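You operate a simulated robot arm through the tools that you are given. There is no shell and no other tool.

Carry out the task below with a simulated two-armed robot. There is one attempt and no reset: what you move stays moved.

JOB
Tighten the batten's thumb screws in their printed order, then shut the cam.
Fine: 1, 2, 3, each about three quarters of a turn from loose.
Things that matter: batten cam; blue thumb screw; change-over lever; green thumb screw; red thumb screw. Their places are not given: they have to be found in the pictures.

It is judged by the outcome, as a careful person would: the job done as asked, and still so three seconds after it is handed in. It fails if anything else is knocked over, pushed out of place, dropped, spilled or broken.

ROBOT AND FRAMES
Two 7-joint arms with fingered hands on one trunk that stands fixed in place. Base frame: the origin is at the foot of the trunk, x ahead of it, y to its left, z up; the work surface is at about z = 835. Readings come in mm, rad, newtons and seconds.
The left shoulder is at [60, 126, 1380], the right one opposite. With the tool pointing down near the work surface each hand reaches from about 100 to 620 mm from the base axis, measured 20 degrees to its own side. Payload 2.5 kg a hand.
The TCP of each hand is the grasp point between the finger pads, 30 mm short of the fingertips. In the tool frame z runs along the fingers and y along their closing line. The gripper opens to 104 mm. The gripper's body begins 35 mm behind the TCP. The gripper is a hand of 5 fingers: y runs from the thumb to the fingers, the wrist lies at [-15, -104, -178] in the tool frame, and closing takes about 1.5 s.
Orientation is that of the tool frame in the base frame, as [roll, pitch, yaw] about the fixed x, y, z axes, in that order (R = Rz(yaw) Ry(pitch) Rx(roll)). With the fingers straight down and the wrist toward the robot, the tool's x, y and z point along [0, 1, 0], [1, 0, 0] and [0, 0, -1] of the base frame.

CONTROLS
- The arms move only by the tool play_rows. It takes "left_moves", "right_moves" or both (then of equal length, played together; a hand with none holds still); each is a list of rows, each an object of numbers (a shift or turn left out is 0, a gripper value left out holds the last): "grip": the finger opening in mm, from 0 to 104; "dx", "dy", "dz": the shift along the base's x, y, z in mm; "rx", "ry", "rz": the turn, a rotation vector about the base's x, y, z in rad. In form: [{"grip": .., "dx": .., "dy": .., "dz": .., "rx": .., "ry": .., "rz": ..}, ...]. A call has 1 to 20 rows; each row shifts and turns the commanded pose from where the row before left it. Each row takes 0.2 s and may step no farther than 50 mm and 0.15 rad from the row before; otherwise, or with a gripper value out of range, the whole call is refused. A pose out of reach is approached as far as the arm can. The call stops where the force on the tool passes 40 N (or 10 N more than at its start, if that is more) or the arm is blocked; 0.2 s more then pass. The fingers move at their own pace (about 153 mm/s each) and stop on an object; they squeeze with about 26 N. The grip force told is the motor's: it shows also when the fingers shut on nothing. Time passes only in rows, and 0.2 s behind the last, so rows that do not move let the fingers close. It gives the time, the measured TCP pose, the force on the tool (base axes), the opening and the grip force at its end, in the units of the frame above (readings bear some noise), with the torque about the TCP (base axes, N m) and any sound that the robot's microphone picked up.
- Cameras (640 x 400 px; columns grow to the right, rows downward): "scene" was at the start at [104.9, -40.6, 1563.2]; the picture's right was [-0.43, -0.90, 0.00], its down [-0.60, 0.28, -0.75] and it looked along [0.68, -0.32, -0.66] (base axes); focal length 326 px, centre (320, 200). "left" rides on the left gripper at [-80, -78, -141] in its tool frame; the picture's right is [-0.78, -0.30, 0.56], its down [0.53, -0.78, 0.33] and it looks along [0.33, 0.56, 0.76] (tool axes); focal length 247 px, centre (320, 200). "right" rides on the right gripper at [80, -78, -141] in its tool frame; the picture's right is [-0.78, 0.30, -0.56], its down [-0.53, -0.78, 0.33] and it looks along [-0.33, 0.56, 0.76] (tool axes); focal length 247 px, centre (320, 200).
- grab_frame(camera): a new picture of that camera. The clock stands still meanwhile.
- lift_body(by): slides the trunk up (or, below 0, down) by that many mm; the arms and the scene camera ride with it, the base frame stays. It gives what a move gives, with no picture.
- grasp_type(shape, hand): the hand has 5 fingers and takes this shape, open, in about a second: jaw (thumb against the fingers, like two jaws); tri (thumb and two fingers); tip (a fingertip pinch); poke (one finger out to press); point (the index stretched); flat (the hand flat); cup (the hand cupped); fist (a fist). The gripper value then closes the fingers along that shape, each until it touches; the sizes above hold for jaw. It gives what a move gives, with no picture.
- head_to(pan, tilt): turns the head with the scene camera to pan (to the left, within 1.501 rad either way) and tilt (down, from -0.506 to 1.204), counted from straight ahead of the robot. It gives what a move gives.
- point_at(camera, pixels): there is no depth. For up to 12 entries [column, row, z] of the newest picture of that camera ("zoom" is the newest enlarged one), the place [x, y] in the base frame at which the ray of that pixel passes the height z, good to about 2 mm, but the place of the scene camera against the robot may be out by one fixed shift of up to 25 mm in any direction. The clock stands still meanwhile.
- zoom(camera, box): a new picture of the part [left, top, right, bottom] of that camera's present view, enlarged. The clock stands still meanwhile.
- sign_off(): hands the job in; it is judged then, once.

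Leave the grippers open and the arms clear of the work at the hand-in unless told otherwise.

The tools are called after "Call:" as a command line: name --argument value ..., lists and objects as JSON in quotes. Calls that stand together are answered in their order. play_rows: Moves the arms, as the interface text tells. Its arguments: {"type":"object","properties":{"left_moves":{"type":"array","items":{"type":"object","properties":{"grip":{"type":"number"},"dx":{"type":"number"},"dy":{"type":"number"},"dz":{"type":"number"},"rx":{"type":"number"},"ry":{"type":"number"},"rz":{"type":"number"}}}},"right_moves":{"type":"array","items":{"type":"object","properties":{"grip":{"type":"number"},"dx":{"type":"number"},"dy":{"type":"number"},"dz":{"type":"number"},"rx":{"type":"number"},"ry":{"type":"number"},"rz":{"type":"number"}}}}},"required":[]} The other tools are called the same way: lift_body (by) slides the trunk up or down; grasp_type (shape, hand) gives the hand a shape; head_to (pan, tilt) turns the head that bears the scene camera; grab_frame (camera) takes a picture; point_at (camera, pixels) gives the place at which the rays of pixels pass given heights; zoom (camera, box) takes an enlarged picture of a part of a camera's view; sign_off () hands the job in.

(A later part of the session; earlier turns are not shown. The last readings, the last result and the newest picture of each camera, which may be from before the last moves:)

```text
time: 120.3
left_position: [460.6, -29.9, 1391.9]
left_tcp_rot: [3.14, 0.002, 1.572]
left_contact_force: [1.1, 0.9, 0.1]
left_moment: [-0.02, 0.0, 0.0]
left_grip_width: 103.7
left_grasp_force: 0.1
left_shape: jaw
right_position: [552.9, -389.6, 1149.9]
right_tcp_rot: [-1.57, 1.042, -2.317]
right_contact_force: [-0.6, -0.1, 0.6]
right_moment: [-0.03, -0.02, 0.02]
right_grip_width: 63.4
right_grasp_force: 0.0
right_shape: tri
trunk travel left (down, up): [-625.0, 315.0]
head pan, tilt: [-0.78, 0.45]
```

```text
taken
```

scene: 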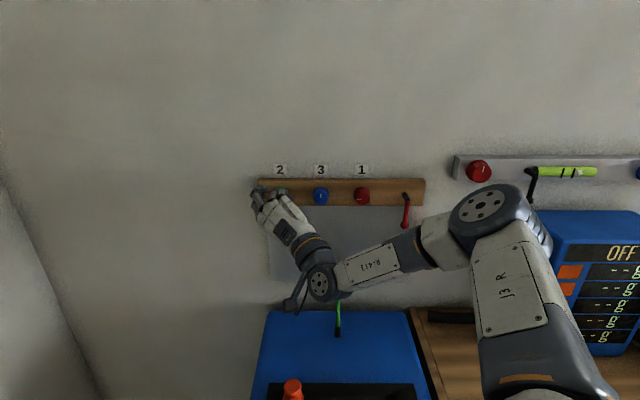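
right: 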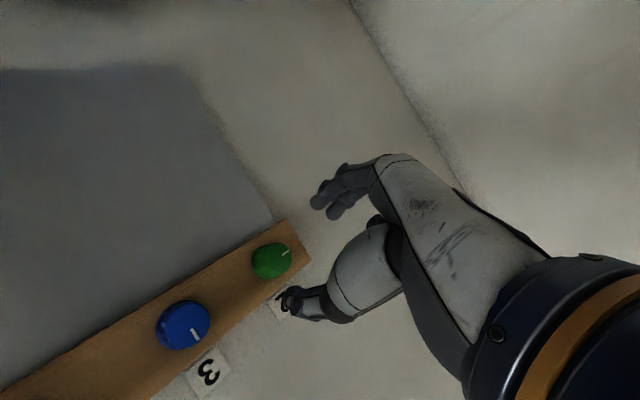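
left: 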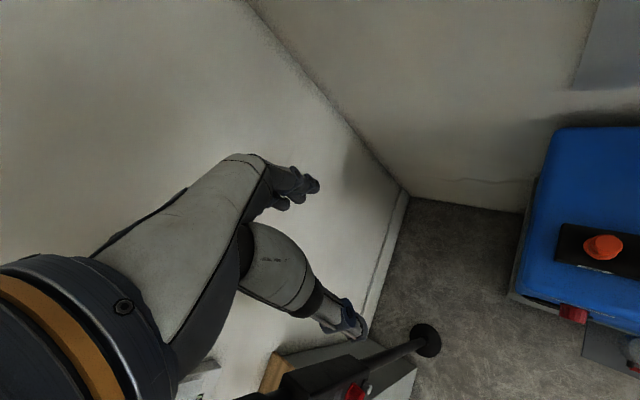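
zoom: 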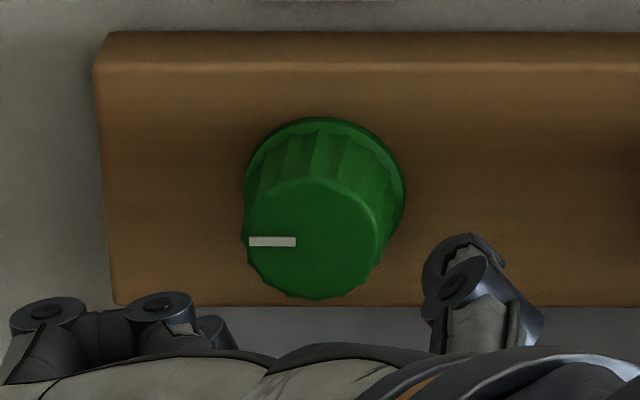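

Green reads exactly 270° now: screw 2 done. Next blue (3): I move 89 mm right along the batten at this stand-off and roll to φ ≈ −63°.

Call:
play_rows --right_moves '[{"dx": -20.3, "dy": -21.6, "rx": -0.1041, "ry": 0.0977}, {"dx": -20.3, "dy": -21.6, "rx": -0.1041, "ry": 0.0977}, {"dx": -20.3, "dy": -21.7, "rx": -0.1041, "ry": 0.0977}, {"rx": -0.1041, "ry": 0.0977}, {}]'

Call:
grab_frame --camera "right"

Call:
zoom --camera "right" --box '[238, 232, 318, 282]'

```text
time: 121.5
left_position: [459.4, -32.2, 1390.8]
left_tcp_rot: [-3.142, 0.0, 1.571]
left_contact_force: [0.1, 0.1, -0.3]
left_moment: [0.02, -0.01, 0.02]
left_grip_width: 103.7
left_grasp_force: 0.0
left_shape: jaw
right_position: [492.0, -455.5, 1150.6]
right_tcp_rot: [-1.576, 0.473, -2.321]
right_contact_force: [0.2, -0.4, -0.2]
right_moment: [0.0, -0.01, 0.01]
right_grip_width: 63.5
right_grasp_force: 0.0
right_shape: tri
trunk travel left (down, up): [-625.0, 315.0]
head pan, tilt: [-0.78, 0.45]
```

```text
taken
```

right: 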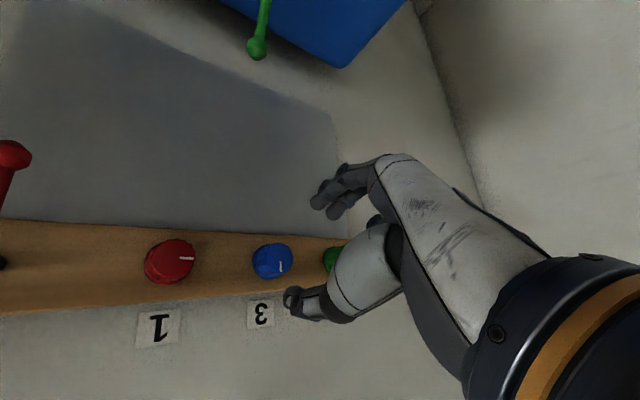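

```text
8.00 times, centred on (278, 257) of right
```

zoom: 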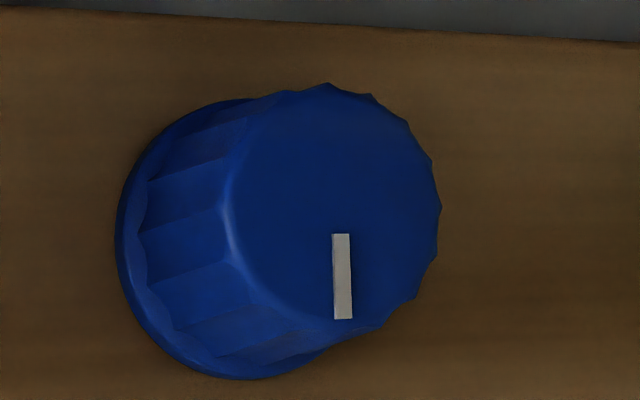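

Blue's centre is ~0.9 mm left, 0.7 mm up of my axis. I correct and advance 70 mm with open fingers.

Call:
play_rows --right_moves '[{"dx": 0.6, "dy": 0.6, "dz": 0.6}, {"dx": 14.6, "dy": -13.7}, {"dx": 14.6, "dy": -13.7}, {"dx": 7.3, "dy": -6.8}, {"dx": 4.9, "dy": -4.6}, {"dx": 4.9, "dy": -4.6}, {"dx": 4.8, "dy": -4.5}, {}]'

Call:
zoom --camera "right" --box '[220, 160, 400, 310]'

```text
time: 123.3
left_position: [460.3, -30.5, 1391.2]
left_tcp_rot: [-3.14, 0.0, 1.572]
left_contact_force: [-0.6, 0.7, 0.1]
left_moment: [0.02, 0.02, 0.0]
left_grip_width: 103.5
left_grasp_force: 0.0
left_shape: jaw
right_position: [543.7, -503.5, 1152.7]
right_tcp_rot: [-1.577, 0.472, -2.321]
right_contact_force: [0.1, -0.2, -0.2]
right_moment: [0.01, 0.01, 0.03]
right_grip_width: 63.7
right_grasp_force: 0.2
right_shape: tri
trunk travel left (down, up): [-625.0, 315.0]
head pan, tilt: [-0.78, 0.45]
```

```text
2.67 times, centred on (310, 235) of right
```

zoom: 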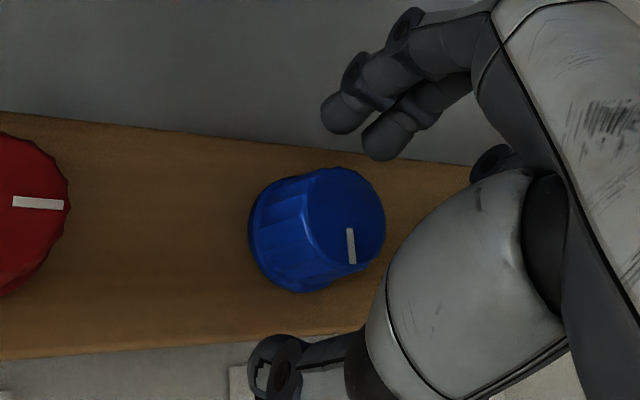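

In place. I lower 1.5 mm to centre, and test the roll with open fingers first (8 rows).

Call:
play_rows --right_moves '[{"dz": -1.5}, {"rx": 0.1041, "ry": -0.0977}, {"rx": 0.1041, "ry": -0.0977}, {"rx": 0.1041, "ry": -0.0977}, {"rx": 0.1041, "ry": -0.0977}, {"rx": 0.1041, "ry": -0.0977}, {"rx": 0.1041, "ry": -0.0977}, {"rx": 0.1041, "ry": -0.0977}, {"rx": 0.1041, "ry": -0.0977}]'

Call:
zoom --camera "right" --box '[220, 160, 400, 310]'

```text
time: 125.3
left_position: [459.2, -31.3, 1390.6]
left_tcp_rot: [-3.141, 0.0, 1.572]
left_contact_force: [-0.2, 0.1, -0.7]
left_moment: [0.0, 0.03, -0.01]
left_grip_width: 103.5
left_grasp_force: 0.0
left_shape: jaw
right_position: [544.1, -501.9, 1150.2]
right_tcp_rot: [1.424, 1.527, 0.677]
right_contact_force: [0.3, -0.2, -0.6]
right_moment: [0.02, 0.02, 0.0]
right_grip_width: 63.5
right_grasp_force: 0.1
right_shape: tri
trunk travel left (down, up): [-625.0, 315.0]
head pan, tilt: [-0.78, 0.45]
```

```text
2.67 times, centred on (310, 235) of right
```

zoom: 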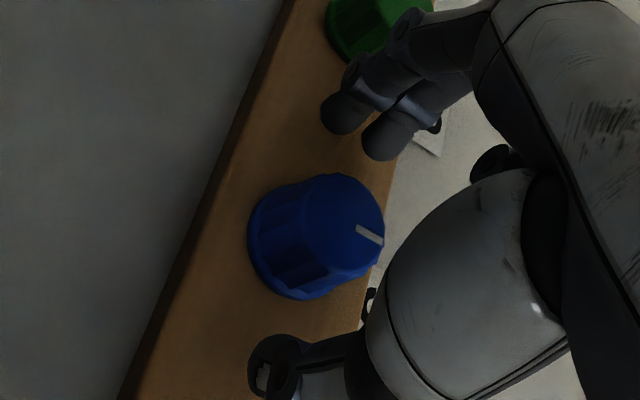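

Exact and centred at φ ≈ +3°; the green knob stays clear of the fingers. Three more rows.

Call:
play_rows --right_moves '[{"rx": 0.1041, "ry": -0.0977}, {"rx": 0.1041, "ry": -0.0977}, {"rx": 0.1041, "ry": -0.0977}]'

```text
time: 126.1
left_position: [459.8, -30.9, 1390.2]
left_tcp_rot: [-3.141, 0.0, 1.572]
left_contact_force: [0.4, -0.5, 0.4]
left_moment: [0.02, 0.0, 0.03]
left_grip_width: 103.5
left_grasp_force: 0.0
left_shape: jaw
right_position: [543.6, -501.2, 1150.8]
right_tcp_rot: [1.556, 1.096, 0.811]
right_contact_force: [-0.2, -0.3, -0.3]
right_moment: [0.03, 0.03, 0.0]
right_grip_width: 63.6
right_grasp_force: 0.0
right_shape: tri
trunk travel left (down, up): [-625.0, 315.0]
head pan, tilt: [-0.78, 0.45]
```

The full stroke is free for blue as well. I roll back to −63° and close on blue.

Call:
play_rows --right_moves '[{"rx": -0.1041, "ry": 0.0977}, {"rx": -0.1041, "ry": 0.0977}, {"rx": -0.1041, "ry": 0.0977}, {"rx": -0.1041, "ry": 0.0977}, {"rx": -0.1041, "ry": 0.0977}, {"rx": -0.1041, "ry": 0.0977}, {"rx": -0.1041, "ry": 0.0977}, {"rx": -0.1041, "ry": 0.0977}, {"rx": -0.1041, "ry": 0.0977}, {"rx": -0.1041, "ry": 0.0977}, {"rx": -0.1041, "ry": 0.0977}, {}, {"grip": 10}, {}, {}, {}, {}, {}]'

Call:
zoom --camera "right" --box '[220, 160, 400, 310]'

```text
time: 129.9
left_position: [459.4, -31.9, 1390.9]
left_tcp_rot: [3.141, 0.0, 1.569]
left_contact_force: [-0.1, 0.2, -0.2]
left_moment: [0.0, -0.03, -0.01]
left_grip_width: 103.9
left_grasp_force: 0.1
left_shape: jaw
right_position: [545.0, -501.6, 1149.3]
right_tcp_rot: [-1.576, 0.474, -2.321]
right_contact_force: [0.1, -1.4, 2.7]
right_moment: [-0.01, -0.04, -0.01]
right_grip_width: 21.0
right_grasp_force: 25.8
right_shape: tri
trunk travel left (down, up): [-625.0, 315.0]
head pan, tilt: [-0.78, 0.45]
```

```text
2.67 times, centred on (310, 235) of right
```

zoom: 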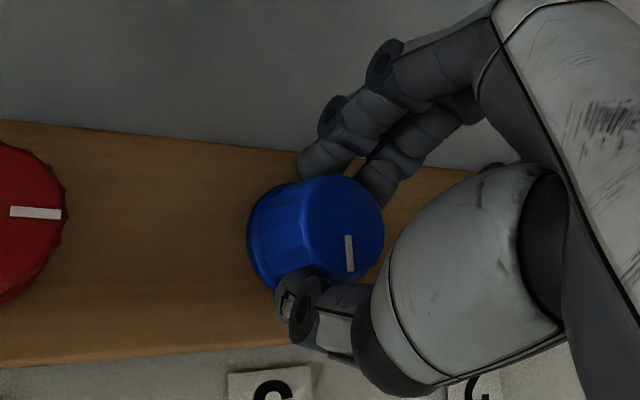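

Good grip on blue. I turn it 85° clockwise, open, and roll back (each re-grip adds a few degrees, as with green).

Call:
play_rows --right_moves '[{"rx": 0.0984, "ry": -0.0923}, {"rx": 0.0984, "ry": -0.0923}, {"rx": 0.0984, "ry": -0.0923}, {"rx": 0.0984, "ry": -0.0923}, {"rx": 0.0984, "ry": -0.0923}, {"rx": 0.0984, "ry": -0.0923}, {"rx": 0.0984, "ry": -0.0923}, {"rx": 0.0984, "ry": -0.0923}, {"rx": 0.0984, "ry": -0.0923}, {"rx": 0.0984, "ry": -0.0923}, {"rx": 0.0984, "ry": -0.0923}, {}, {"grip": 64}, {}, {}]'

Call:
play_rows --right_moves '[{"rx": -0.0984, "ry": 0.0923}, {"rx": -0.0984, "ry": 0.0923}, {"rx": -0.0984, "ry": 0.0923}, {"rx": -0.0984, "ry": 0.0923}, {"rx": -0.0984, "ry": 0.0923}, {"rx": -0.0984, "ry": 0.0923}, {"rx": -0.0984, "ry": 0.0923}, {"rx": -0.0984, "ry": 0.0923}, {"rx": -0.0984, "ry": 0.0923}, {"rx": -0.0984, "ry": 0.0923}, {"rx": -0.0984, "ry": 0.0923}, {}]'

Call:
zoom --camera "right" --box '[220, 160, 400, 310]'

```text
time: 133.1
left_position: [459.9, -31.0, 1390.7]
left_tcp_rot: [-3.141, 0.0, 1.572]
left_contact_force: [-0.7, 0.3, 0.2]
left_moment: [-0.01, 0.01, -0.02]
left_grip_width: 103.6
left_grasp_force: 0.0
left_shape: jaw
right_position: [543.9, -501.9, 1152.4]
right_tcp_rot: [1.558, 1.183, 0.812]
right_contact_force: [-0.4, 0.6, 0.2]
right_moment: [0.01, 0.01, -0.03]
right_grip_width: 63.5
right_grasp_force: 0.1
right_shape: tri
trunk travel left (down, up): [-625.0, 315.0]
head pan, tilt: [-0.78, 0.45]
```

```text
time: 135.7
left_position: [459.2, -31.9, 1391.3]
left_tcp_rot: [-3.141, 0.0, 1.57]
left_contact_force: [0.1, 0.0, -0.5]
left_moment: [0.01, -0.01, -0.03]
left_grip_width: 103.6
left_grasp_force: 0.0
left_shape: jaw
right_position: [543.8, -502.2, 1150.2]
right_tcp_rot: [-1.576, 0.473, -2.322]
right_contact_force: [-0.8, 0.0, 0.3]
right_moment: [0.02, -0.01, -0.02]
right_grip_width: 63.7
right_grasp_force: 0.0
right_shape: tri
trunk travel left (down, up): [-625.0, 315.0]
head pan, tilt: [-0.78, 0.45]
```

```text
2.67 times, centred on (310, 235) of right
```

zoom: 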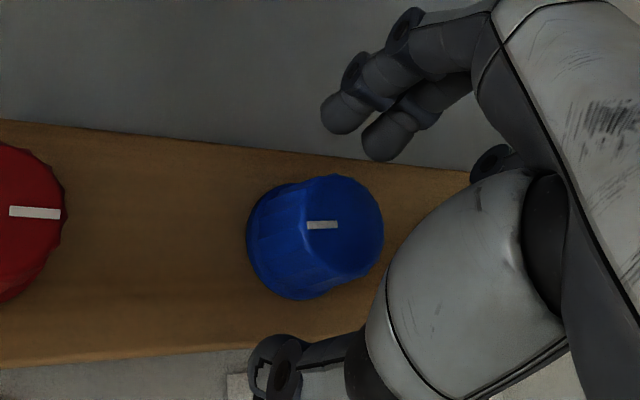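

Blue is at about 87° (its mark is parallel to red's, on the other side). Second stroke: close, turn 90°.

Call:
play_rows --right_moves '[{"grip": 10}, {}, {}, {}, {}, {}, {"rx": 0.1012, "ry": -0.095}, {"rx": 0.1012, "ry": -0.095}, {"rx": 0.1012, "ry": -0.095}, {"rx": 0.1012, "ry": -0.095}, {"rx": 0.1012, "ry": -0.095}, {"rx": 0.1012, "ry": -0.095}, {"rx": 0.1012, "ry": -0.095}, {"rx": 0.1012, "ry": -0.095}, {"rx": 0.1012, "ry": -0.095}, {"rx": 0.1012, "ry": -0.095}, {"rx": 0.1012, "ry": -0.095}, {}]'

Call:
play_rows --right_moves '[{"grip": 64}, {}, {}, {"rx": -0.1012, "ry": 0.095}, {"rx": -0.1012, "ry": 0.095}, {"rx": -0.1012, "ry": 0.095}, {"rx": -0.1012, "ry": 0.095}, {"rx": -0.1012, "ry": 0.095}, {"rx": -0.1012, "ry": 0.095}, {"rx": -0.1012, "ry": 0.095}, {"rx": -0.1012, "ry": 0.095}, {"rx": -0.1012, "ry": 0.095}, {"rx": -0.1012, "ry": 0.095}, {"rx": -0.1012, "ry": 0.095}, {}]'

Call:
zoom --camera "right" --box '[220, 160, 400, 310]'

```text
time: 139.5
left_position: [458.2, -30.6, 1391.2]
left_tcp_rot: [-3.139, 0.0, 1.57]
left_contact_force: [-0.5, -0.2, 0.7]
left_moment: [-0.01, 0.0, 0.02]
left_grip_width: 104.0
left_grasp_force: 0.1
left_shape: jaw
right_position: [544.3, -502.3, 1150.3]
right_tcp_rot: [1.563, 1.14, 0.816]
right_contact_force: [-4.9, -1.6, -0.9]
right_moment: [0.02, -0.02, -0.13]
right_grip_width: 21.1
right_grasp_force: 26.2
right_shape: tri
trunk travel left (down, up): [-625.0, 315.0]
head pan, tilt: [-0.78, 0.45]
```

```text
time: 142.7
left_position: [458.8, -31.2, 1390.7]
left_tcp_rot: [-3.141, 0.0, 1.57]
left_contact_force: [-0.1, -0.3, -0.1]
left_moment: [0.03, -0.01, -0.01]
left_grip_width: 103.4
left_grasp_force: 0.1
left_shape: jaw
right_position: [544.3, -502.8, 1150.2]
right_tcp_rot: [-1.576, 0.472, -2.32]
right_contact_force: [-0.1, 0.0, -0.1]
right_moment: [0.03, 0.01, 0.0]
right_grip_width: 63.4
right_grasp_force: 0.2
right_shape: tri
trunk travel left (down, up): [-625.0, 315.0]
head pan, tilt: [-0.78, 0.45]
```

```text
2.67 times, centred on (310, 235) of right
```

zoom: 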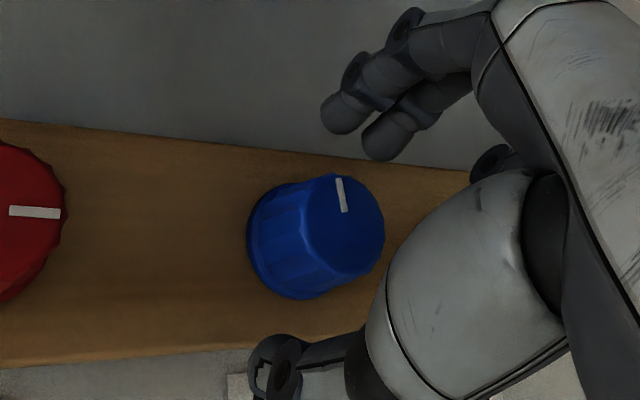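

Blue reads ≈ 173°, so ~97° remain. I roll 6° further back (φ ≈ −69°), close, then turn 96°.

Call:
play_rows --right_moves '[{"rx": -0.0766, "ry": 0.0718}, {}, {"grip": 10}, {}, {}, {}, {}, {}]'

Call:
zoom --camera "right" --box '[220, 160, 400, 310]'

```text
time: 144.5
left_position: [458.5, -31.5, 1390.9]
left_tcp_rot: [-3.139, 0.001, 1.57]
left_contact_force: [-1.5, 0.5, -0.4]
left_moment: [-0.02, 0.01, 0.01]
left_grip_width: 103.6
left_grasp_force: 0.0
left_shape: jaw
right_position: [544.8, -501.0, 1149.6]
right_tcp_rot: [-1.575, 0.369, -2.32]
right_contact_force: [0.3, -2.3, 0.6]
right_moment: [-0.03, 0.0, -0.01]
right_grip_width: 21.2
right_grasp_force: 25.6
right_shape: tri
trunk travel left (down, up): [-625.0, 315.0]
head pan, tilt: [-0.78, 0.45]
```

```text
2.67 times, centred on (310, 235) of right
```

zoom: 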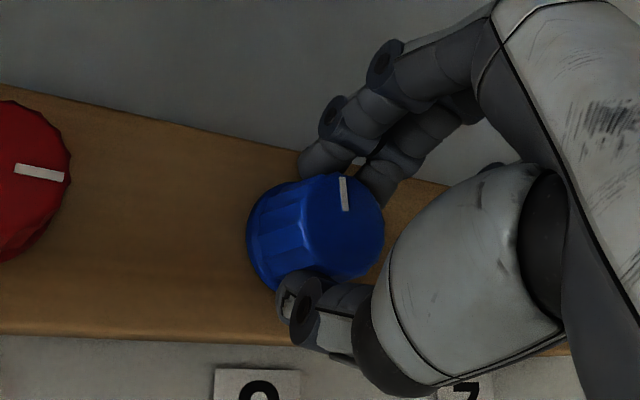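

Gripped. I turn 95° clockwise, then open and back off to check.

Call:
play_rows --right_moves '[{"rx": 0.1006, "ry": -0.0944}, {"rx": 0.1006, "ry": -0.0944}, {"rx": 0.1006, "ry": -0.0944}, {"rx": 0.1006, "ry": -0.0944}, {"rx": 0.1006, "ry": -0.0944}, {"rx": 0.1006, "ry": -0.0944}, {"rx": 0.1006, "ry": -0.0944}, {"rx": 0.1006, "ry": -0.0944}, {"rx": 0.1006, "ry": -0.0944}, {"rx": 0.1006, "ry": -0.0944}, {"rx": 0.1006, "ry": -0.0944}, {"rx": 0.1006, "ry": -0.0944}, {}]'

Call:
play_rows --right_moves '[{"grip": 64}, {}, {}, {"dx": -7.3, "dy": 6.8}, {"dx": -14.6, "dy": 13.7}, {"dx": -14.6, "dy": 13.7}, {"dx": -14.6, "dy": 13.7}, {"rx": -0.1006, "ry": 0.0944}, {"rx": -0.1006, "ry": 0.0944}, {"rx": -0.1006, "ry": 0.0944}, {"rx": -0.1006, "ry": 0.0944}, {"rx": -0.1006, "ry": 0.0944}, {"rx": -0.1006, "ry": 0.0944}, {}]'

Call:
grab_frame --camera "right"

Call:
zoom --camera "scene" --box '[250, 160, 430, 272]'

```text
time: 147.3
left_position: [459.5, -31.4, 1390.9]
left_tcp_rot: [-3.141, 0.0, 1.572]
left_contact_force: [0.0, -0.4, -0.4]
left_moment: [0.01, -0.04, 0.0]
left_grip_width: 103.7
left_grasp_force: 0.0
left_shape: jaw
right_position: [542.6, -503.8, 1151.3]
right_tcp_rot: [1.556, 1.117, 0.807]
right_contact_force: [2.4, -3.7, 0.2]
right_moment: [0.0, -0.01, -0.1]
right_grip_width: 21.3
right_grasp_force: 25.7
right_shape: tri
trunk travel left (down, up): [-625.0, 315.0]
head pan, tilt: [-0.78, 0.45]
```

```text
time: 150.3
left_position: [457.8, -31.2, 1391.5]
left_tcp_rot: [3.141, 0.0, 1.57]
left_contact_force: [-0.4, 0.6, 0.7]
left_moment: [-0.02, 0.0, 0.01]
left_grip_width: 103.7
left_grasp_force: 0.1
left_shape: jaw
right_position: [494.3, -453.5, 1150.2]
right_tcp_rot: [-1.56, 1.194, -2.304]
right_contact_force: [-0.1, -0.2, 0.0]
right_moment: [0.0, -0.01, -0.01]
right_grip_width: 63.5
right_grasp_force: 0.1
right_shape: tri
trunk travel left (down, up): [-625.0, 315.0]
head pan, tilt: [-0.78, 0.45]
```

```text
taken
```

right: 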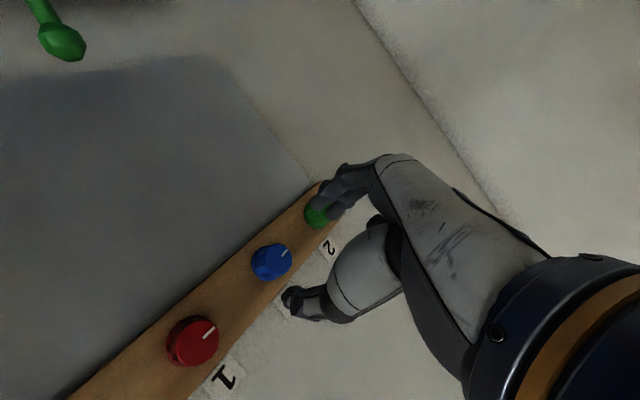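

```text
3.56 times, centred on (340, 216) of scene
```

zoom: 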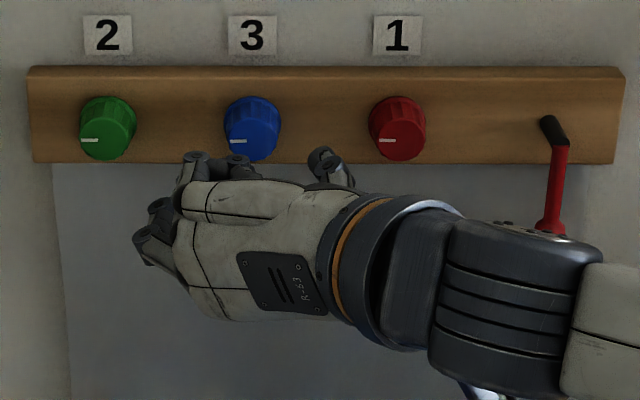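

All three marks now point left (three quarters of a turn): screws done in order 1, 2, 3. Next the cam: it hangs straight down, pivot about L −180, z 1152, ball about 66 mm below at z 1087, n ≈ 745. I move the hand back/right to look at it closely.

Call:
play_rows --right_moves '[{"dx": -17.6, "dy": 5.0, "dz": 0}, {"dx": -17.6, "dy": -18, "dz": 0}, {"dx": -17.6, "dy": -18, "dz": -3}, {"dx": -17.6, "dy": -18, "dz": -3}, {"dx": -17.6, "dy": -18, "dz": -4}, {"dx": -17.6, "dy": -18, "dz": -4}, {"dx": -17.6, "dy": -18, "dz": -3}, {"dx": -17.6, "dy": -18, "dz": -3}, {}]'

Call:
grab_frame --camera "right"

Call:
grab_frame --camera "scene"

```text
time: 152.3
left_position: [459.3, -31.9, 1391.1]
left_tcp_rot: [-3.141, 0.0, 1.57]
left_contact_force: [0.2, -0.4, -0.4]
left_moment: [0.02, 0.04, 0.02]
left_grip_width: 103.7
left_grasp_force: 0.0
left_shape: jaw
right_position: [350.8, -575.8, 1130.3]
right_tcp_rot: [-1.574, 1.197, -2.319]
right_contact_force: [-0.3, -0.6, 0.0]
right_moment: [-0.02, -0.03, -0.01]
right_grip_width: 63.4
right_grasp_force: 0.0
right_shape: tri
trunk travel left (down, up): [-625.0, 315.0]
head pan, tilt: [-0.78, 0.45]
```

```text
taken
```

right: 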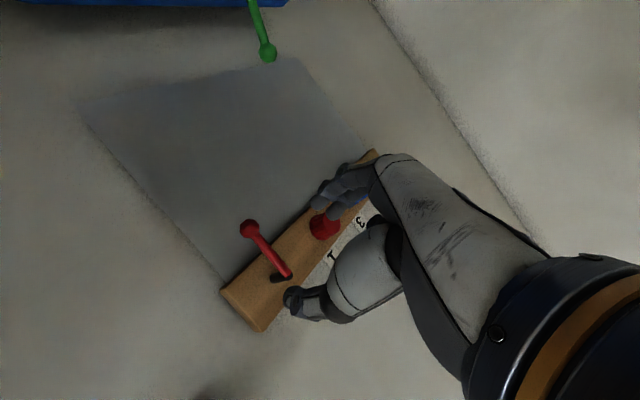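

```text
taken
```

scene: 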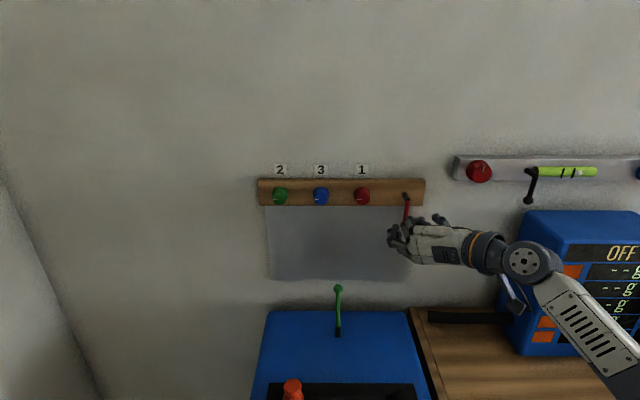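

Now the cam is in view of the wrist camera around (265,255). I zoom in on it in both cameras.

Call:
zoom --camera "right" --box '[210, 200, 330, 345]'

Call:
zoom --camera "scene" --box '[370, 165, 450, 245]'

```text
2.76 times, centred on (270, 272) of right
```

zoom: 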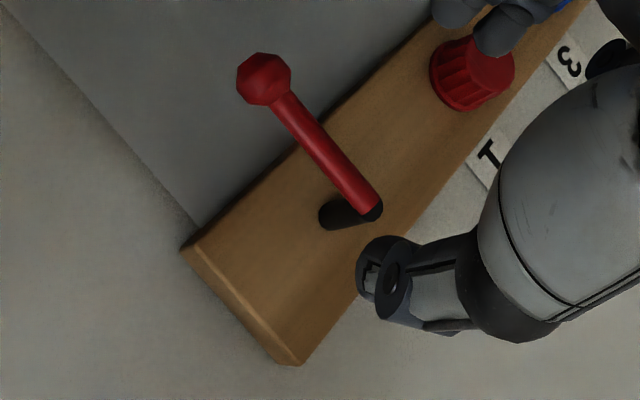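

```text
5.00 times, centred on (410, 205) of scene
```

zoom: 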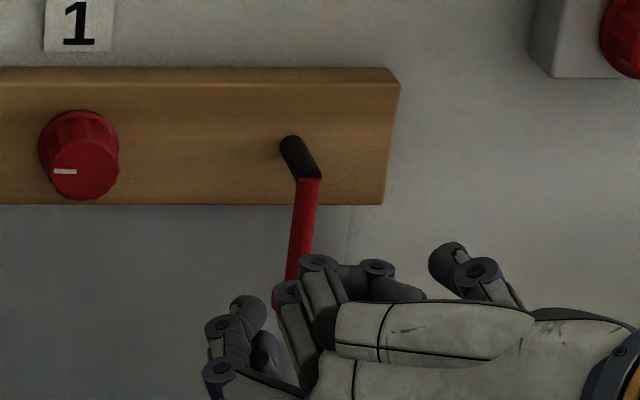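

The cam is a crank: a black hub pin sticking out of the batten with a red rod and ball hanging straight down; it turns about the pin. To learn the shut direction I look at the similar black lever on the grey rail and around the cam for any markings.

Call:
zoom --camera "scene" --box '[440, 130, 640, 255]'

Call:
zoom --camera "right" --box '[230, 230, 310, 310]'

```text
3.20 times, centred on (540, 192) of scene
```

zoom: 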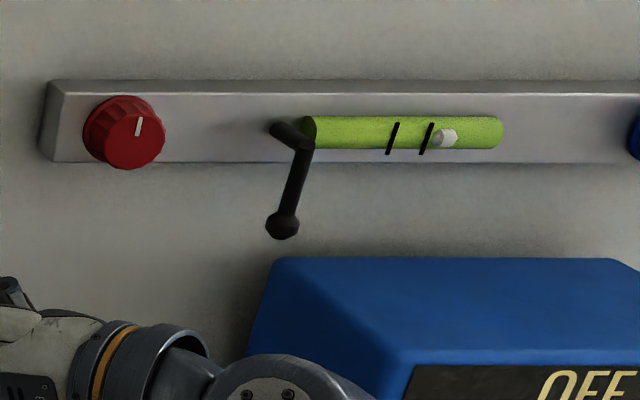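

```text
5.00 times, centred on (270, 270) of right
```

zoom: 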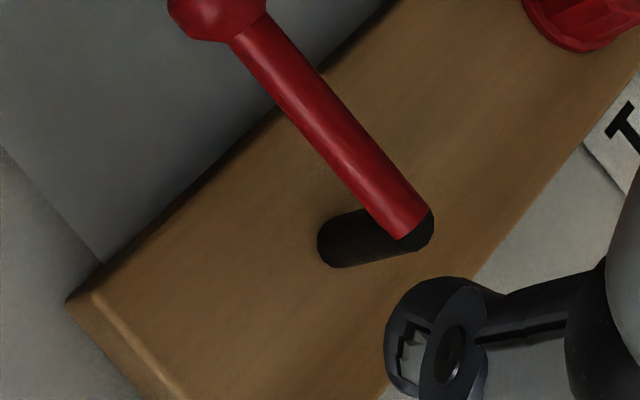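

Geometry: pivot pin at L≈−178, z≈1150, rod in the plane n≈744, ball at z≈1088. I'll enclose the rod loosely between thumb (right) and fingers (left) so I can feel which way it turns. First to the pre-position at φ ≈ 0°, z 1108, tips 20 mm short of the rod.

Call:
play_rows --right_moves '[{"rx": 0.0909, "ry": -0.0853, "dx": 10, "dy": -8, "dz": -7}, {"rx": 0.0909, "ry": -0.0853, "dx": 10, "dy": -8, "dz": -7}, {"rx": 0.0909, "ry": -0.0853, "dx": 10, "dy": -8, "dz": -8}, {"grip": 50}, {}]'

Call:
grab_frame --camera "right"

Call:
zoom --camera "scene" --box '[340, 150, 500, 250]'

```text
time: 153.5
left_position: [459.2, -31.2, 1391.9]
left_tcp_rot: [-3.141, 0.001, 1.572]
left_contact_force: [0.5, 0.6, 0.5]
left_moment: [0.03, -0.04, -0.02]
left_grip_width: 103.4
left_grasp_force: 0.0
left_shape: jaw
right_position: [383.0, -599.7, 1107.3]
right_tcp_rot: [-0.151, 1.566, -0.899]
right_contact_force: [-0.4, 0.5, -0.2]
right_moment: [-0.01, -0.01, -0.04]
right_grip_width: 50.7
right_grasp_force: 0.0
right_shape: tri
trunk travel left (down, up): [-625.0, 315.0]
head pan, tilt: [-0.78, 0.45]
```

```text
taken
```

right: 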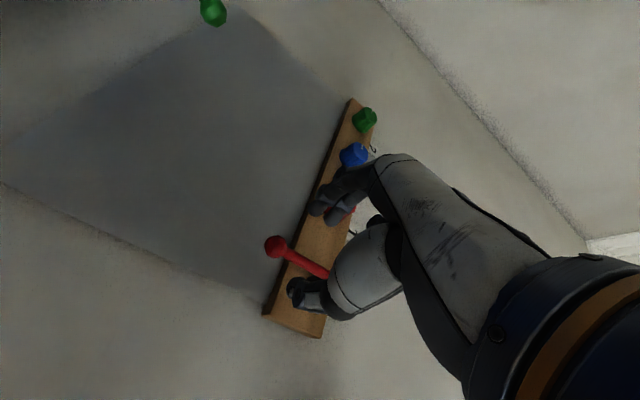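

```text
4.00 times, centred on (420, 200) of scene
```

zoom: 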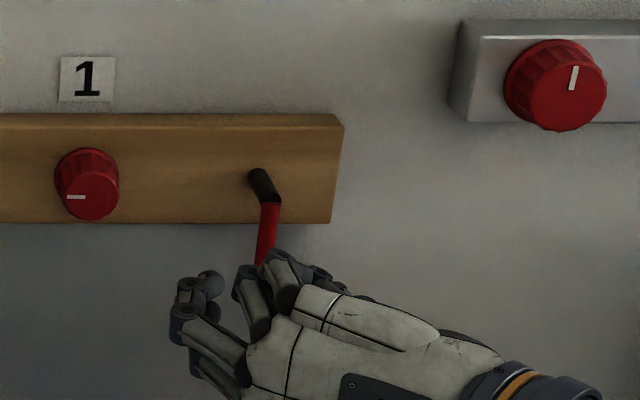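

In "tri" the curled fingers could touch the pin, so I switch to "jaw": all four fingers lie along the rod on its left, thumb on its right. I change the shape here in free space and look.

Call:
grasp_type --hand "right" --shape "jaw"

Call:
play_rows --right_moves '[{"grip": 56}, {}, {}, {}]'

Call:
grab_frame --camera "right"

Call:
zoom --camera "scene" --box '[340, 150, 500, 250]'

```text
time: 154.4
left_position: [460.1, -29.8, 1390.3]
left_tcp_rot: [-3.141, 0.0, 1.57]
left_contact_force: [0.0, 0.4, -0.9]
left_moment: [-0.03, 0.03, -0.02]
left_grip_width: 103.7
left_grasp_force: 0.0
left_shape: jaw
right_position: [382.0, -600.6, 1107.5]
right_tcp_rot: [-0.507, 1.566, -1.253]
right_contact_force: [-0.4, -0.1, 0.8]
right_moment: [-0.03, -0.01, -0.02]
right_grip_width: 104.0
right_grasp_force: 0.0
right_shape: jaw
trunk travel left (down, up): [-625.0, 315.0]
head pan, tilt: [-0.78, 0.45]
```

```text
time: 155.4
left_position: [459.0, -31.4, 1389.9]
left_tcp_rot: [-3.141, 0.0, 1.572]
left_contact_force: [0.2, -0.4, -1.1]
left_moment: [-0.02, -0.03, 0.01]
left_grip_width: 103.9
left_grasp_force: 0.0
left_shape: jaw
right_position: [381.2, -600.7, 1107.4]
right_tcp_rot: [-0.026, 1.566, -0.774]
right_contact_force: [-0.3, -0.1, 0.4]
right_moment: [0.03, -0.06, 0.01]
right_grip_width: 56.2
right_grasp_force: 0.0
right_shape: jaw
trunk travel left (down, up): [-625.0, 315.0]
head pan, tilt: [-0.78, 0.45]
```

```text
taken
```

right: 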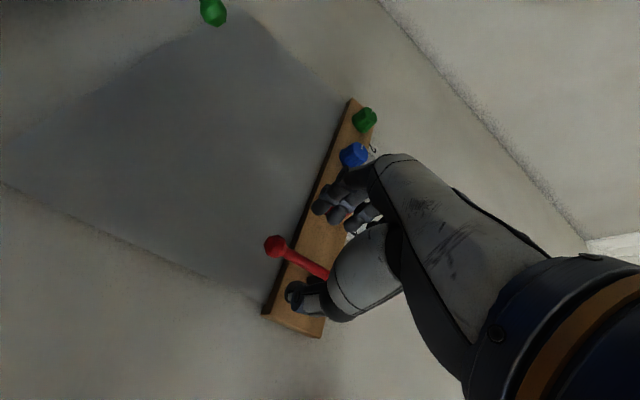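

```text
4.00 times, centred on (420, 200) of scene
```

zoom: 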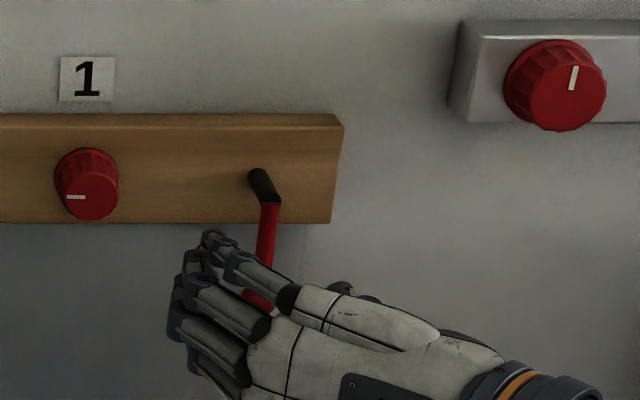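

The four fingers are together on the left, thumb on the right, with the rod between. I advance 40 mm in small steps, watching for contact.

Call:
play_rows --right_moves '[{"dx": 5.8, "dy": -5.5}, {"dx": 5.8, "dy": -5.5}, {"dx": 5.8, "dy": -5.5}, {"dx": 5.8, "dy": -5.5}, {"dx": 5.8, "dy": -5.5}, {}]'

Call:
grab_frame --camera "right"

Call:
zoom --camera "right" --box '[230, 160, 410, 320]'

Call:
zoom --camera "scene" --box '[340, 150, 500, 250]'

```text
time: 156.8
left_position: [460.0, -31.0, 1390.6]
left_tcp_rot: [3.141, 0.0, 1.571]
left_contact_force: [-0.3, -0.3, 0.6]
left_moment: [0.0, 0.03, 0.0]
left_grip_width: 103.6
left_grasp_force: 0.0
left_shape: jaw
right_position: [410.4, -626.7, 1109.8]
right_tcp_rot: [-0.275, 1.568, -1.02]
right_contact_force: [-0.1, 0.0, 0.4]
right_moment: [0.0, -0.01, -0.02]
right_grip_width: 56.4
right_grasp_force: 0.0
right_shape: jaw
trunk travel left (down, up): [-625.0, 315.0]
head pan, tilt: [-0.78, 0.45]
```

```text
taken
```

right: 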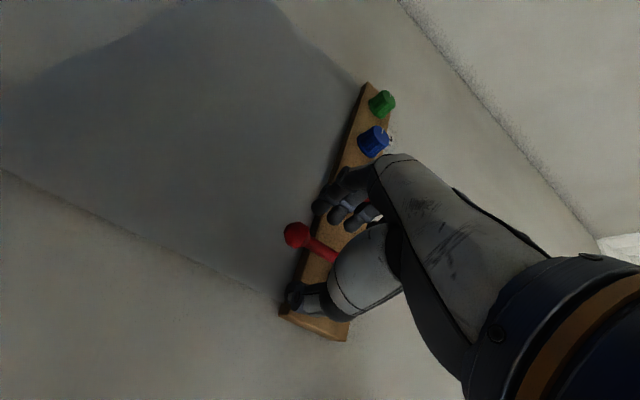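

```text
2.50 times, centred on (320, 240) of right
```

zoom: 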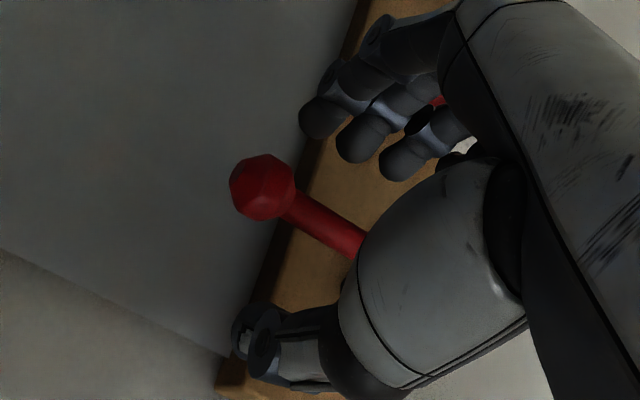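

```text
4.00 times, centred on (420, 200) of scene
```

zoom: 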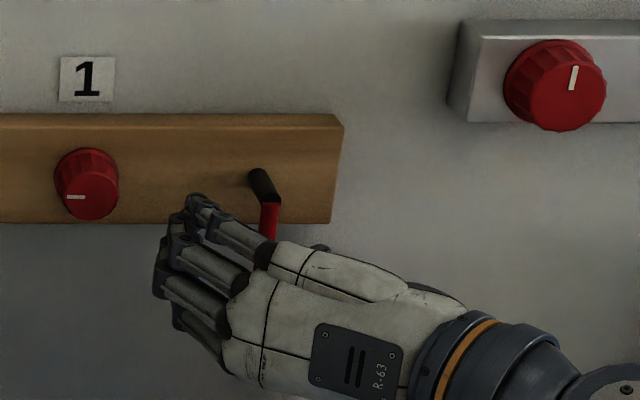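

The rod is enclosed in the gap, no contact force. I narrow the opening to 32 mm, and then try a gentle sideways shift to the left (thumb pushing) to feel whether it yields.

Call:
play_rows --right_moves '[{"grip": 32}, {}, {}, {}, {"dx": 3.4, "dy": 3.6}, {"dx": 3.4, "dy": 3.6}, {"dx": 3.4, "dy": 3.6}, {}]'

Call:
zoom --camera "right" --box '[230, 160, 410, 320]'

Call:
zoom --camera "scene" --box '[340, 150, 500, 250]'

```text
time: 158.6
left_position: [460.1, -30.4, 1391.4]
left_tcp_rot: [-3.14, 0.001, 1.57]
left_contact_force: [0.6, 0.1, 0.1]
left_moment: [-0.01, 0.02, -0.01]
left_grip_width: 103.4
left_grasp_force: 0.0
left_shape: jaw
right_position: [420.4, -615.7, 1108.1]
right_tcp_rot: [-0.104, 1.566, -0.851]
right_contact_force: [-1.3, -1.2, -0.3]
right_moment: [0.03, -0.01, -0.02]
right_grip_width: 32.9
right_grasp_force: 0.1
right_shape: jaw
trunk travel left (down, up): [-625.0, 315.0]
head pan, tilt: [-0.78, 0.45]
```

```text
2.50 times, centred on (320, 240) of right
```

zoom: 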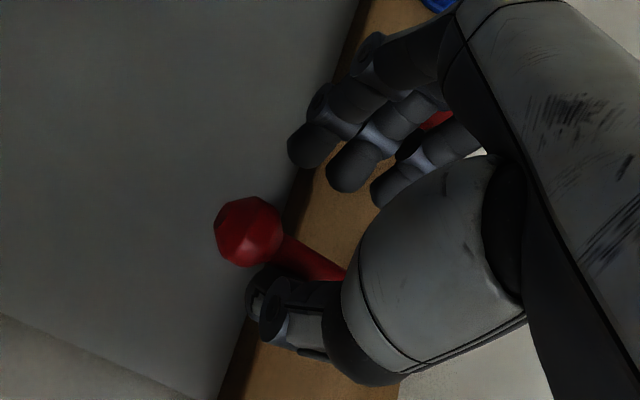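

```text
4.00 times, centred on (420, 200) of scene
```

zoom: 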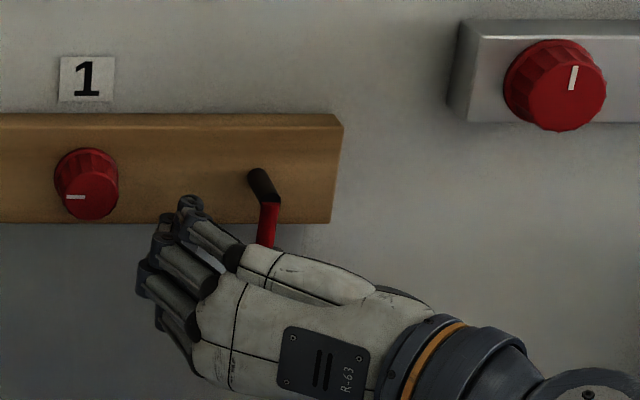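

The thumb just touches the rod (≈ 1.8 N). I push 6 mm further left in 2 mm steps.

Call:
play_rows --right_moves '[{"dx": 1.4, "dy": 1.5}, {"dx": 1.4, "dy": 1.5}, {"dx": 1.4, "dy": 1.5}, {}]'

Call:
zoom --camera "scene" --box '[340, 150, 500, 250]'

Call:
zoom --camera "right" --box '[230, 160, 410, 320]'

```text
time: 159.6
left_position: [459.3, -31.1, 1389.4]
left_tcp_rot: [3.141, -0.001, 1.57]
left_contact_force: [0.5, 0.2, 0.0]
left_moment: [-0.04, -0.02, -0.02]
left_grip_width: 103.6
left_grasp_force: 0.1
left_shape: jaw
right_position: [424.6, -611.7, 1109.0]
right_tcp_rot: [-0.4, 1.566, -1.146]
right_contact_force: [0.0, -1.4, -0.7]
right_moment: [0.05, 0.0, -0.02]
right_grip_width: 33.1
right_grasp_force: 0.1
right_shape: jaw
trunk travel left (down, up): [-625.0, 315.0]
head pan, tilt: [-0.78, 0.45]
```

```text
4.00 times, centred on (420, 200) of scene
```

zoom: 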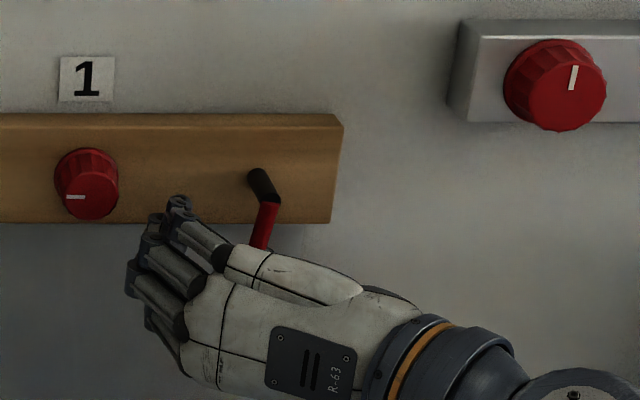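

```text
2.50 times, centred on (320, 240) of right
```

zoom: 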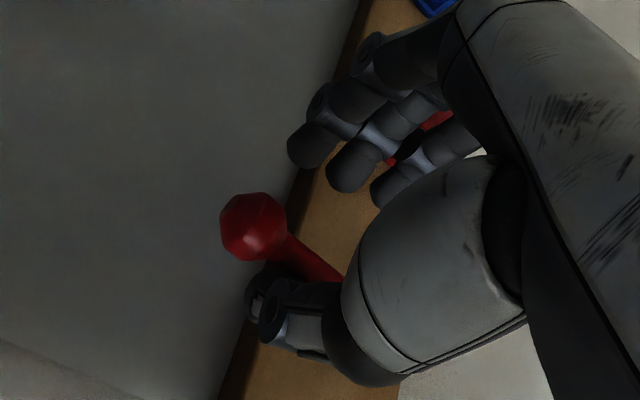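

The lever yields to the left with only ~1.5 N. To be sure which end is which, I test the other way too: shift right until the fingers touch and push slightly.

Call:
play_rows --right_moves '[{"dx": -3.4, "dy": -3.6}, {"dx": -3.4, "dy": -3.6}, {"dx": -3.4, "dy": -3.6}, {"dx": -3.4, "dy": -3.6}, {"dx": -3.4, "dy": -3.6}, {"dx": -3.4, "dy": -3.6}, {"dx": -2.7, "dy": -2.9}, {}]'

Call:
zoom --camera "right" --box '[230, 160, 410, 320]'

Call:
zoom --camera "scene" --box '[340, 150, 500, 250]'

```text
time: 161.4
left_position: [460.1, -30.4, 1390.3]
left_tcp_rot: [3.141, 0.001, 1.572]
left_contact_force: [0.7, -0.3, -0.1]
left_moment: [0.01, -0.02, -0.03]
left_grip_width: 103.7
left_grasp_force: 0.1
left_shape: jaw
right_position: [402.7, -635.7, 1108.7]
right_tcp_rot: [0.317, 1.568, -0.431]
right_contact_force: [0.3, -1.2, -0.1]
right_moment: [0.0, 0.04, -0.02]
right_grip_width: 32.2
right_grasp_force: 0.1
right_shape: jaw
trunk travel left (down, up): [-625.0, 315.0]
head pan, tilt: [-0.78, 0.45]
```

```text
2.50 times, centred on (320, 240) of right
```

zoom: 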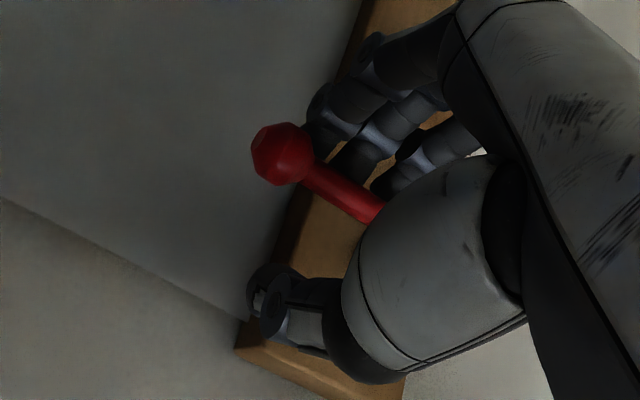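

```text
4.00 times, centred on (420, 200) of scene
```

zoom: 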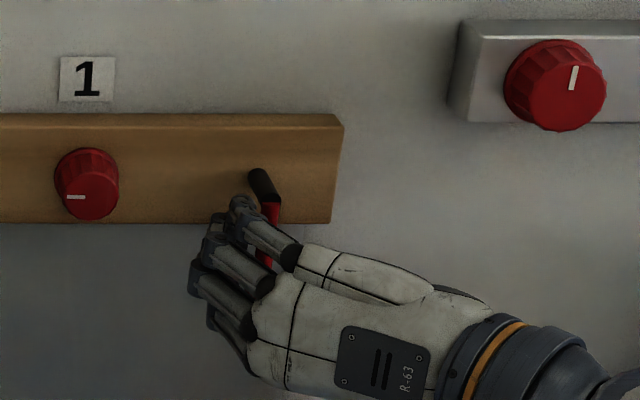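

The fingers are now just touching the rod's left side. I push 8 mm right in 2 mm steps and read the force.

Call:
play_rows --right_moves '[{"dx": -1.4, "dy": -1.5}, {"dx": -1.4, "dy": -1.5}, {"dx": -1.4, "dy": -1.5}, {"dx": -1.4, "dy": -1.5}, {}]'

Call:
zoom --camera "right" --box '[230, 160, 410, 320]'

Call:
zoom --camera "scene" --box '[340, 150, 500, 250]'

```text
time: 162.6
left_position: [460.1, -30.9, 1390.4]
left_tcp_rot: [3.141, 0.001, 1.571]
left_contact_force: [-0.6, 0.2, 0.2]
left_moment: [0.01, 0.0, 0.0]
left_grip_width: 103.6
left_grasp_force: 0.0
left_shape: jaw
right_position: [397.6, -640.6, 1108.2]
right_tcp_rot: [-0.666, 1.567, -1.411]
right_contact_force: [2.4, 2.3, -0.2]
right_moment: [-0.03, 0.06, 0.0]
right_grip_width: 32.1
right_grasp_force: 0.0
right_shape: jaw
trunk travel left (down, up): [-625.0, 315.0]
head pan, tilt: [-0.78, 0.45]
```

```text
2.50 times, centred on (320, 240) of right
```

zoom: 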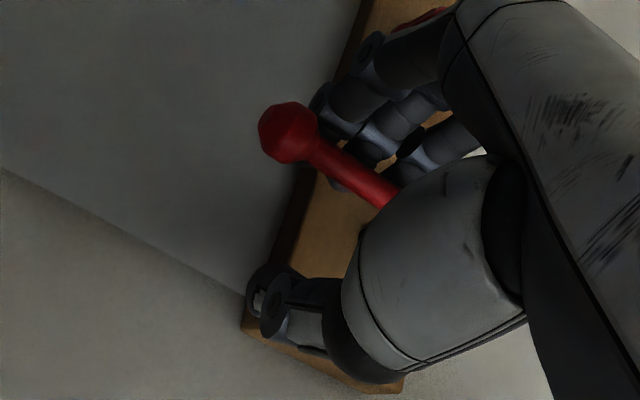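

```text
4.00 times, centred on (420, 200) of scene
```

zoom: 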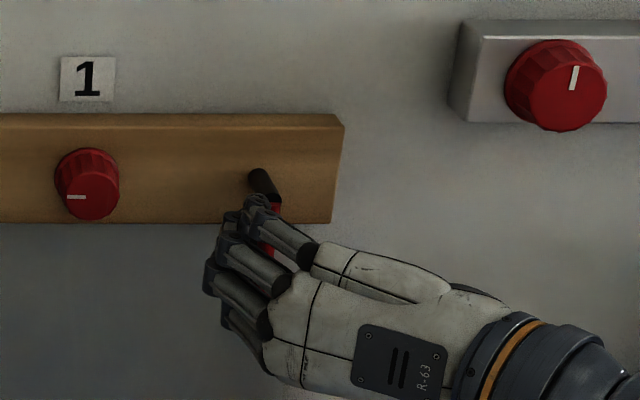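

Force is 3.3 N now. I push 6 mm further to see whether it yields or resists.

Call:
play_rows --right_moves '[{"dx": -1.4, "dy": -1.5}, {"dx": -1.4, "dy": -1.5}, {"dx": -1.4, "dy": -1.5}, {}]'

Call:
zoom --camera "right" --box '[230, 160, 410, 320]'

```text
time: 163.6
left_position: [462.5, -29.5, 1388.8]
left_tcp_rot: [-3.138, 0.002, 1.572]
left_contact_force: [-1.0, -0.9, 0.9]
left_moment: [0.03, 0.0, 0.0]
left_grip_width: 103.8
left_grasp_force: 0.3
left_shape: jaw
right_position: [395.2, -645.6, 1108.6]
right_tcp_rot: [-1.067, 1.565, -1.812]
right_contact_force: [9.0, 9.0, 0.9]
right_moment: [-0.17, 0.11, 0.17]
right_grip_width: 33.9
right_grasp_force: 0.0
right_shape: jaw
trunk travel left (down, up): [-625.0, 315.0]
head pan, tilt: [-0.78, 0.45]
```

```text
2.50 times, centred on (320, 240) of right
```

zoom: 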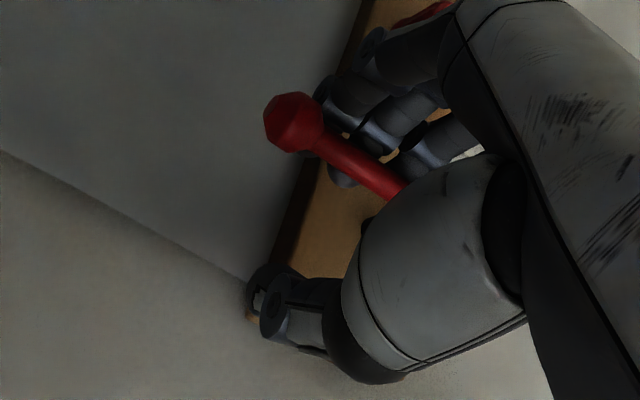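

The force climbs to 12.7 N and the rod no longer moves: to the right it is at its stop. So the free way – shutting – is to the left (clockwise). I release and back off, then choose a single-finger shape for pushing it round.

Call:
play_rows --right_moves '[{"dx": 3.4, "dy": 3.6}, {"dx": 3.4, "dy": 3.6, "grip": 50}, {"dx": 3.4, "dy": 3.6}, {"dx": -7.3, "dy": 6.8}, {"dx": -14.6, "dy": 13.7}, {"dx": -14.6, "dy": 13.7}, {"dx": -14.6, "dy": 13.7}, {"dx": -7.3, "dy": 6.8}, {}]'

Call:
grasp_type --hand "right" --shape "poke"

Call:
grab_frame --camera "right"

Call:
zoom --camera "scene" --box '[340, 150, 500, 250]'

```text
time: 165.6
left_position: [460.0, -32.7, 1389.6]
left_tcp_rot: [3.141, 0.0, 1.572]
left_contact_force: [-0.2, 0.7, -0.7]
left_moment: [0.0, 0.02, 0.0]
left_grip_width: 103.5
left_grasp_force: 0.0
left_shape: jaw
right_position: [343.5, -579.0, 1107.7]
right_tcp_rot: [-0.233, 1.567, -0.981]
right_contact_force: [0.1, 0.2, -1.0]
right_moment: [0.04, 0.0, 0.02]
right_grip_width: 49.5
right_grasp_force: 0.1
right_shape: jaw
trunk travel left (down, up): [-625.0, 315.0]
head pan, tilt: [-0.78, 0.45]
```

```text
time: 166.5
left_position: [459.2, -30.3, 1391.2]
left_tcp_rot: [3.141, 0.001, 1.572]
left_contact_force: [0.0, -0.7, -0.1]
left_moment: [0.0, -0.01, -0.02]
left_grip_width: 103.7
left_grasp_force: 0.1
left_shape: jaw
right_position: [344.9, -578.5, 1107.6]
right_tcp_rot: [0.021, 1.566, -0.726]
right_contact_force: [0.5, 0.8, 0.0]
right_moment: [-0.02, 0.0, 0.02]
right_grip_width: 0.0
right_grasp_force: 0.1
right_shape: poke
trunk travel left (down, up): [-625.0, 315.0]
head pan, tilt: [-0.78, 0.45]
```

```text
taken
```

right: 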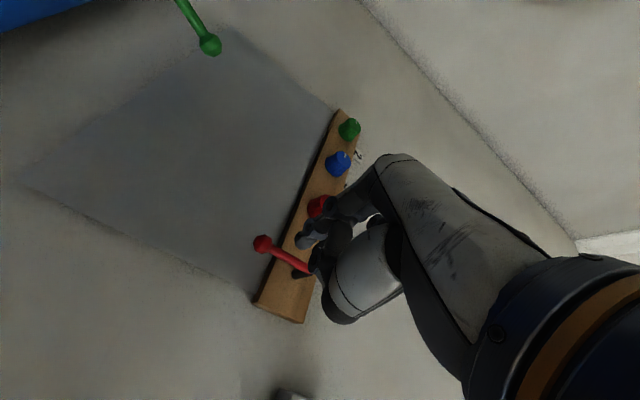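

```text
4.00 times, centred on (420, 200) of scene
```

zoom: 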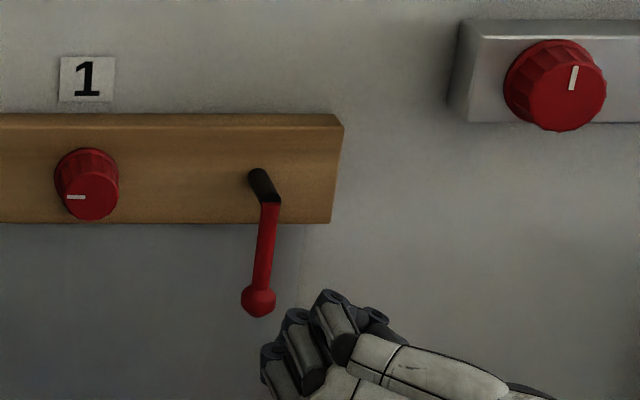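

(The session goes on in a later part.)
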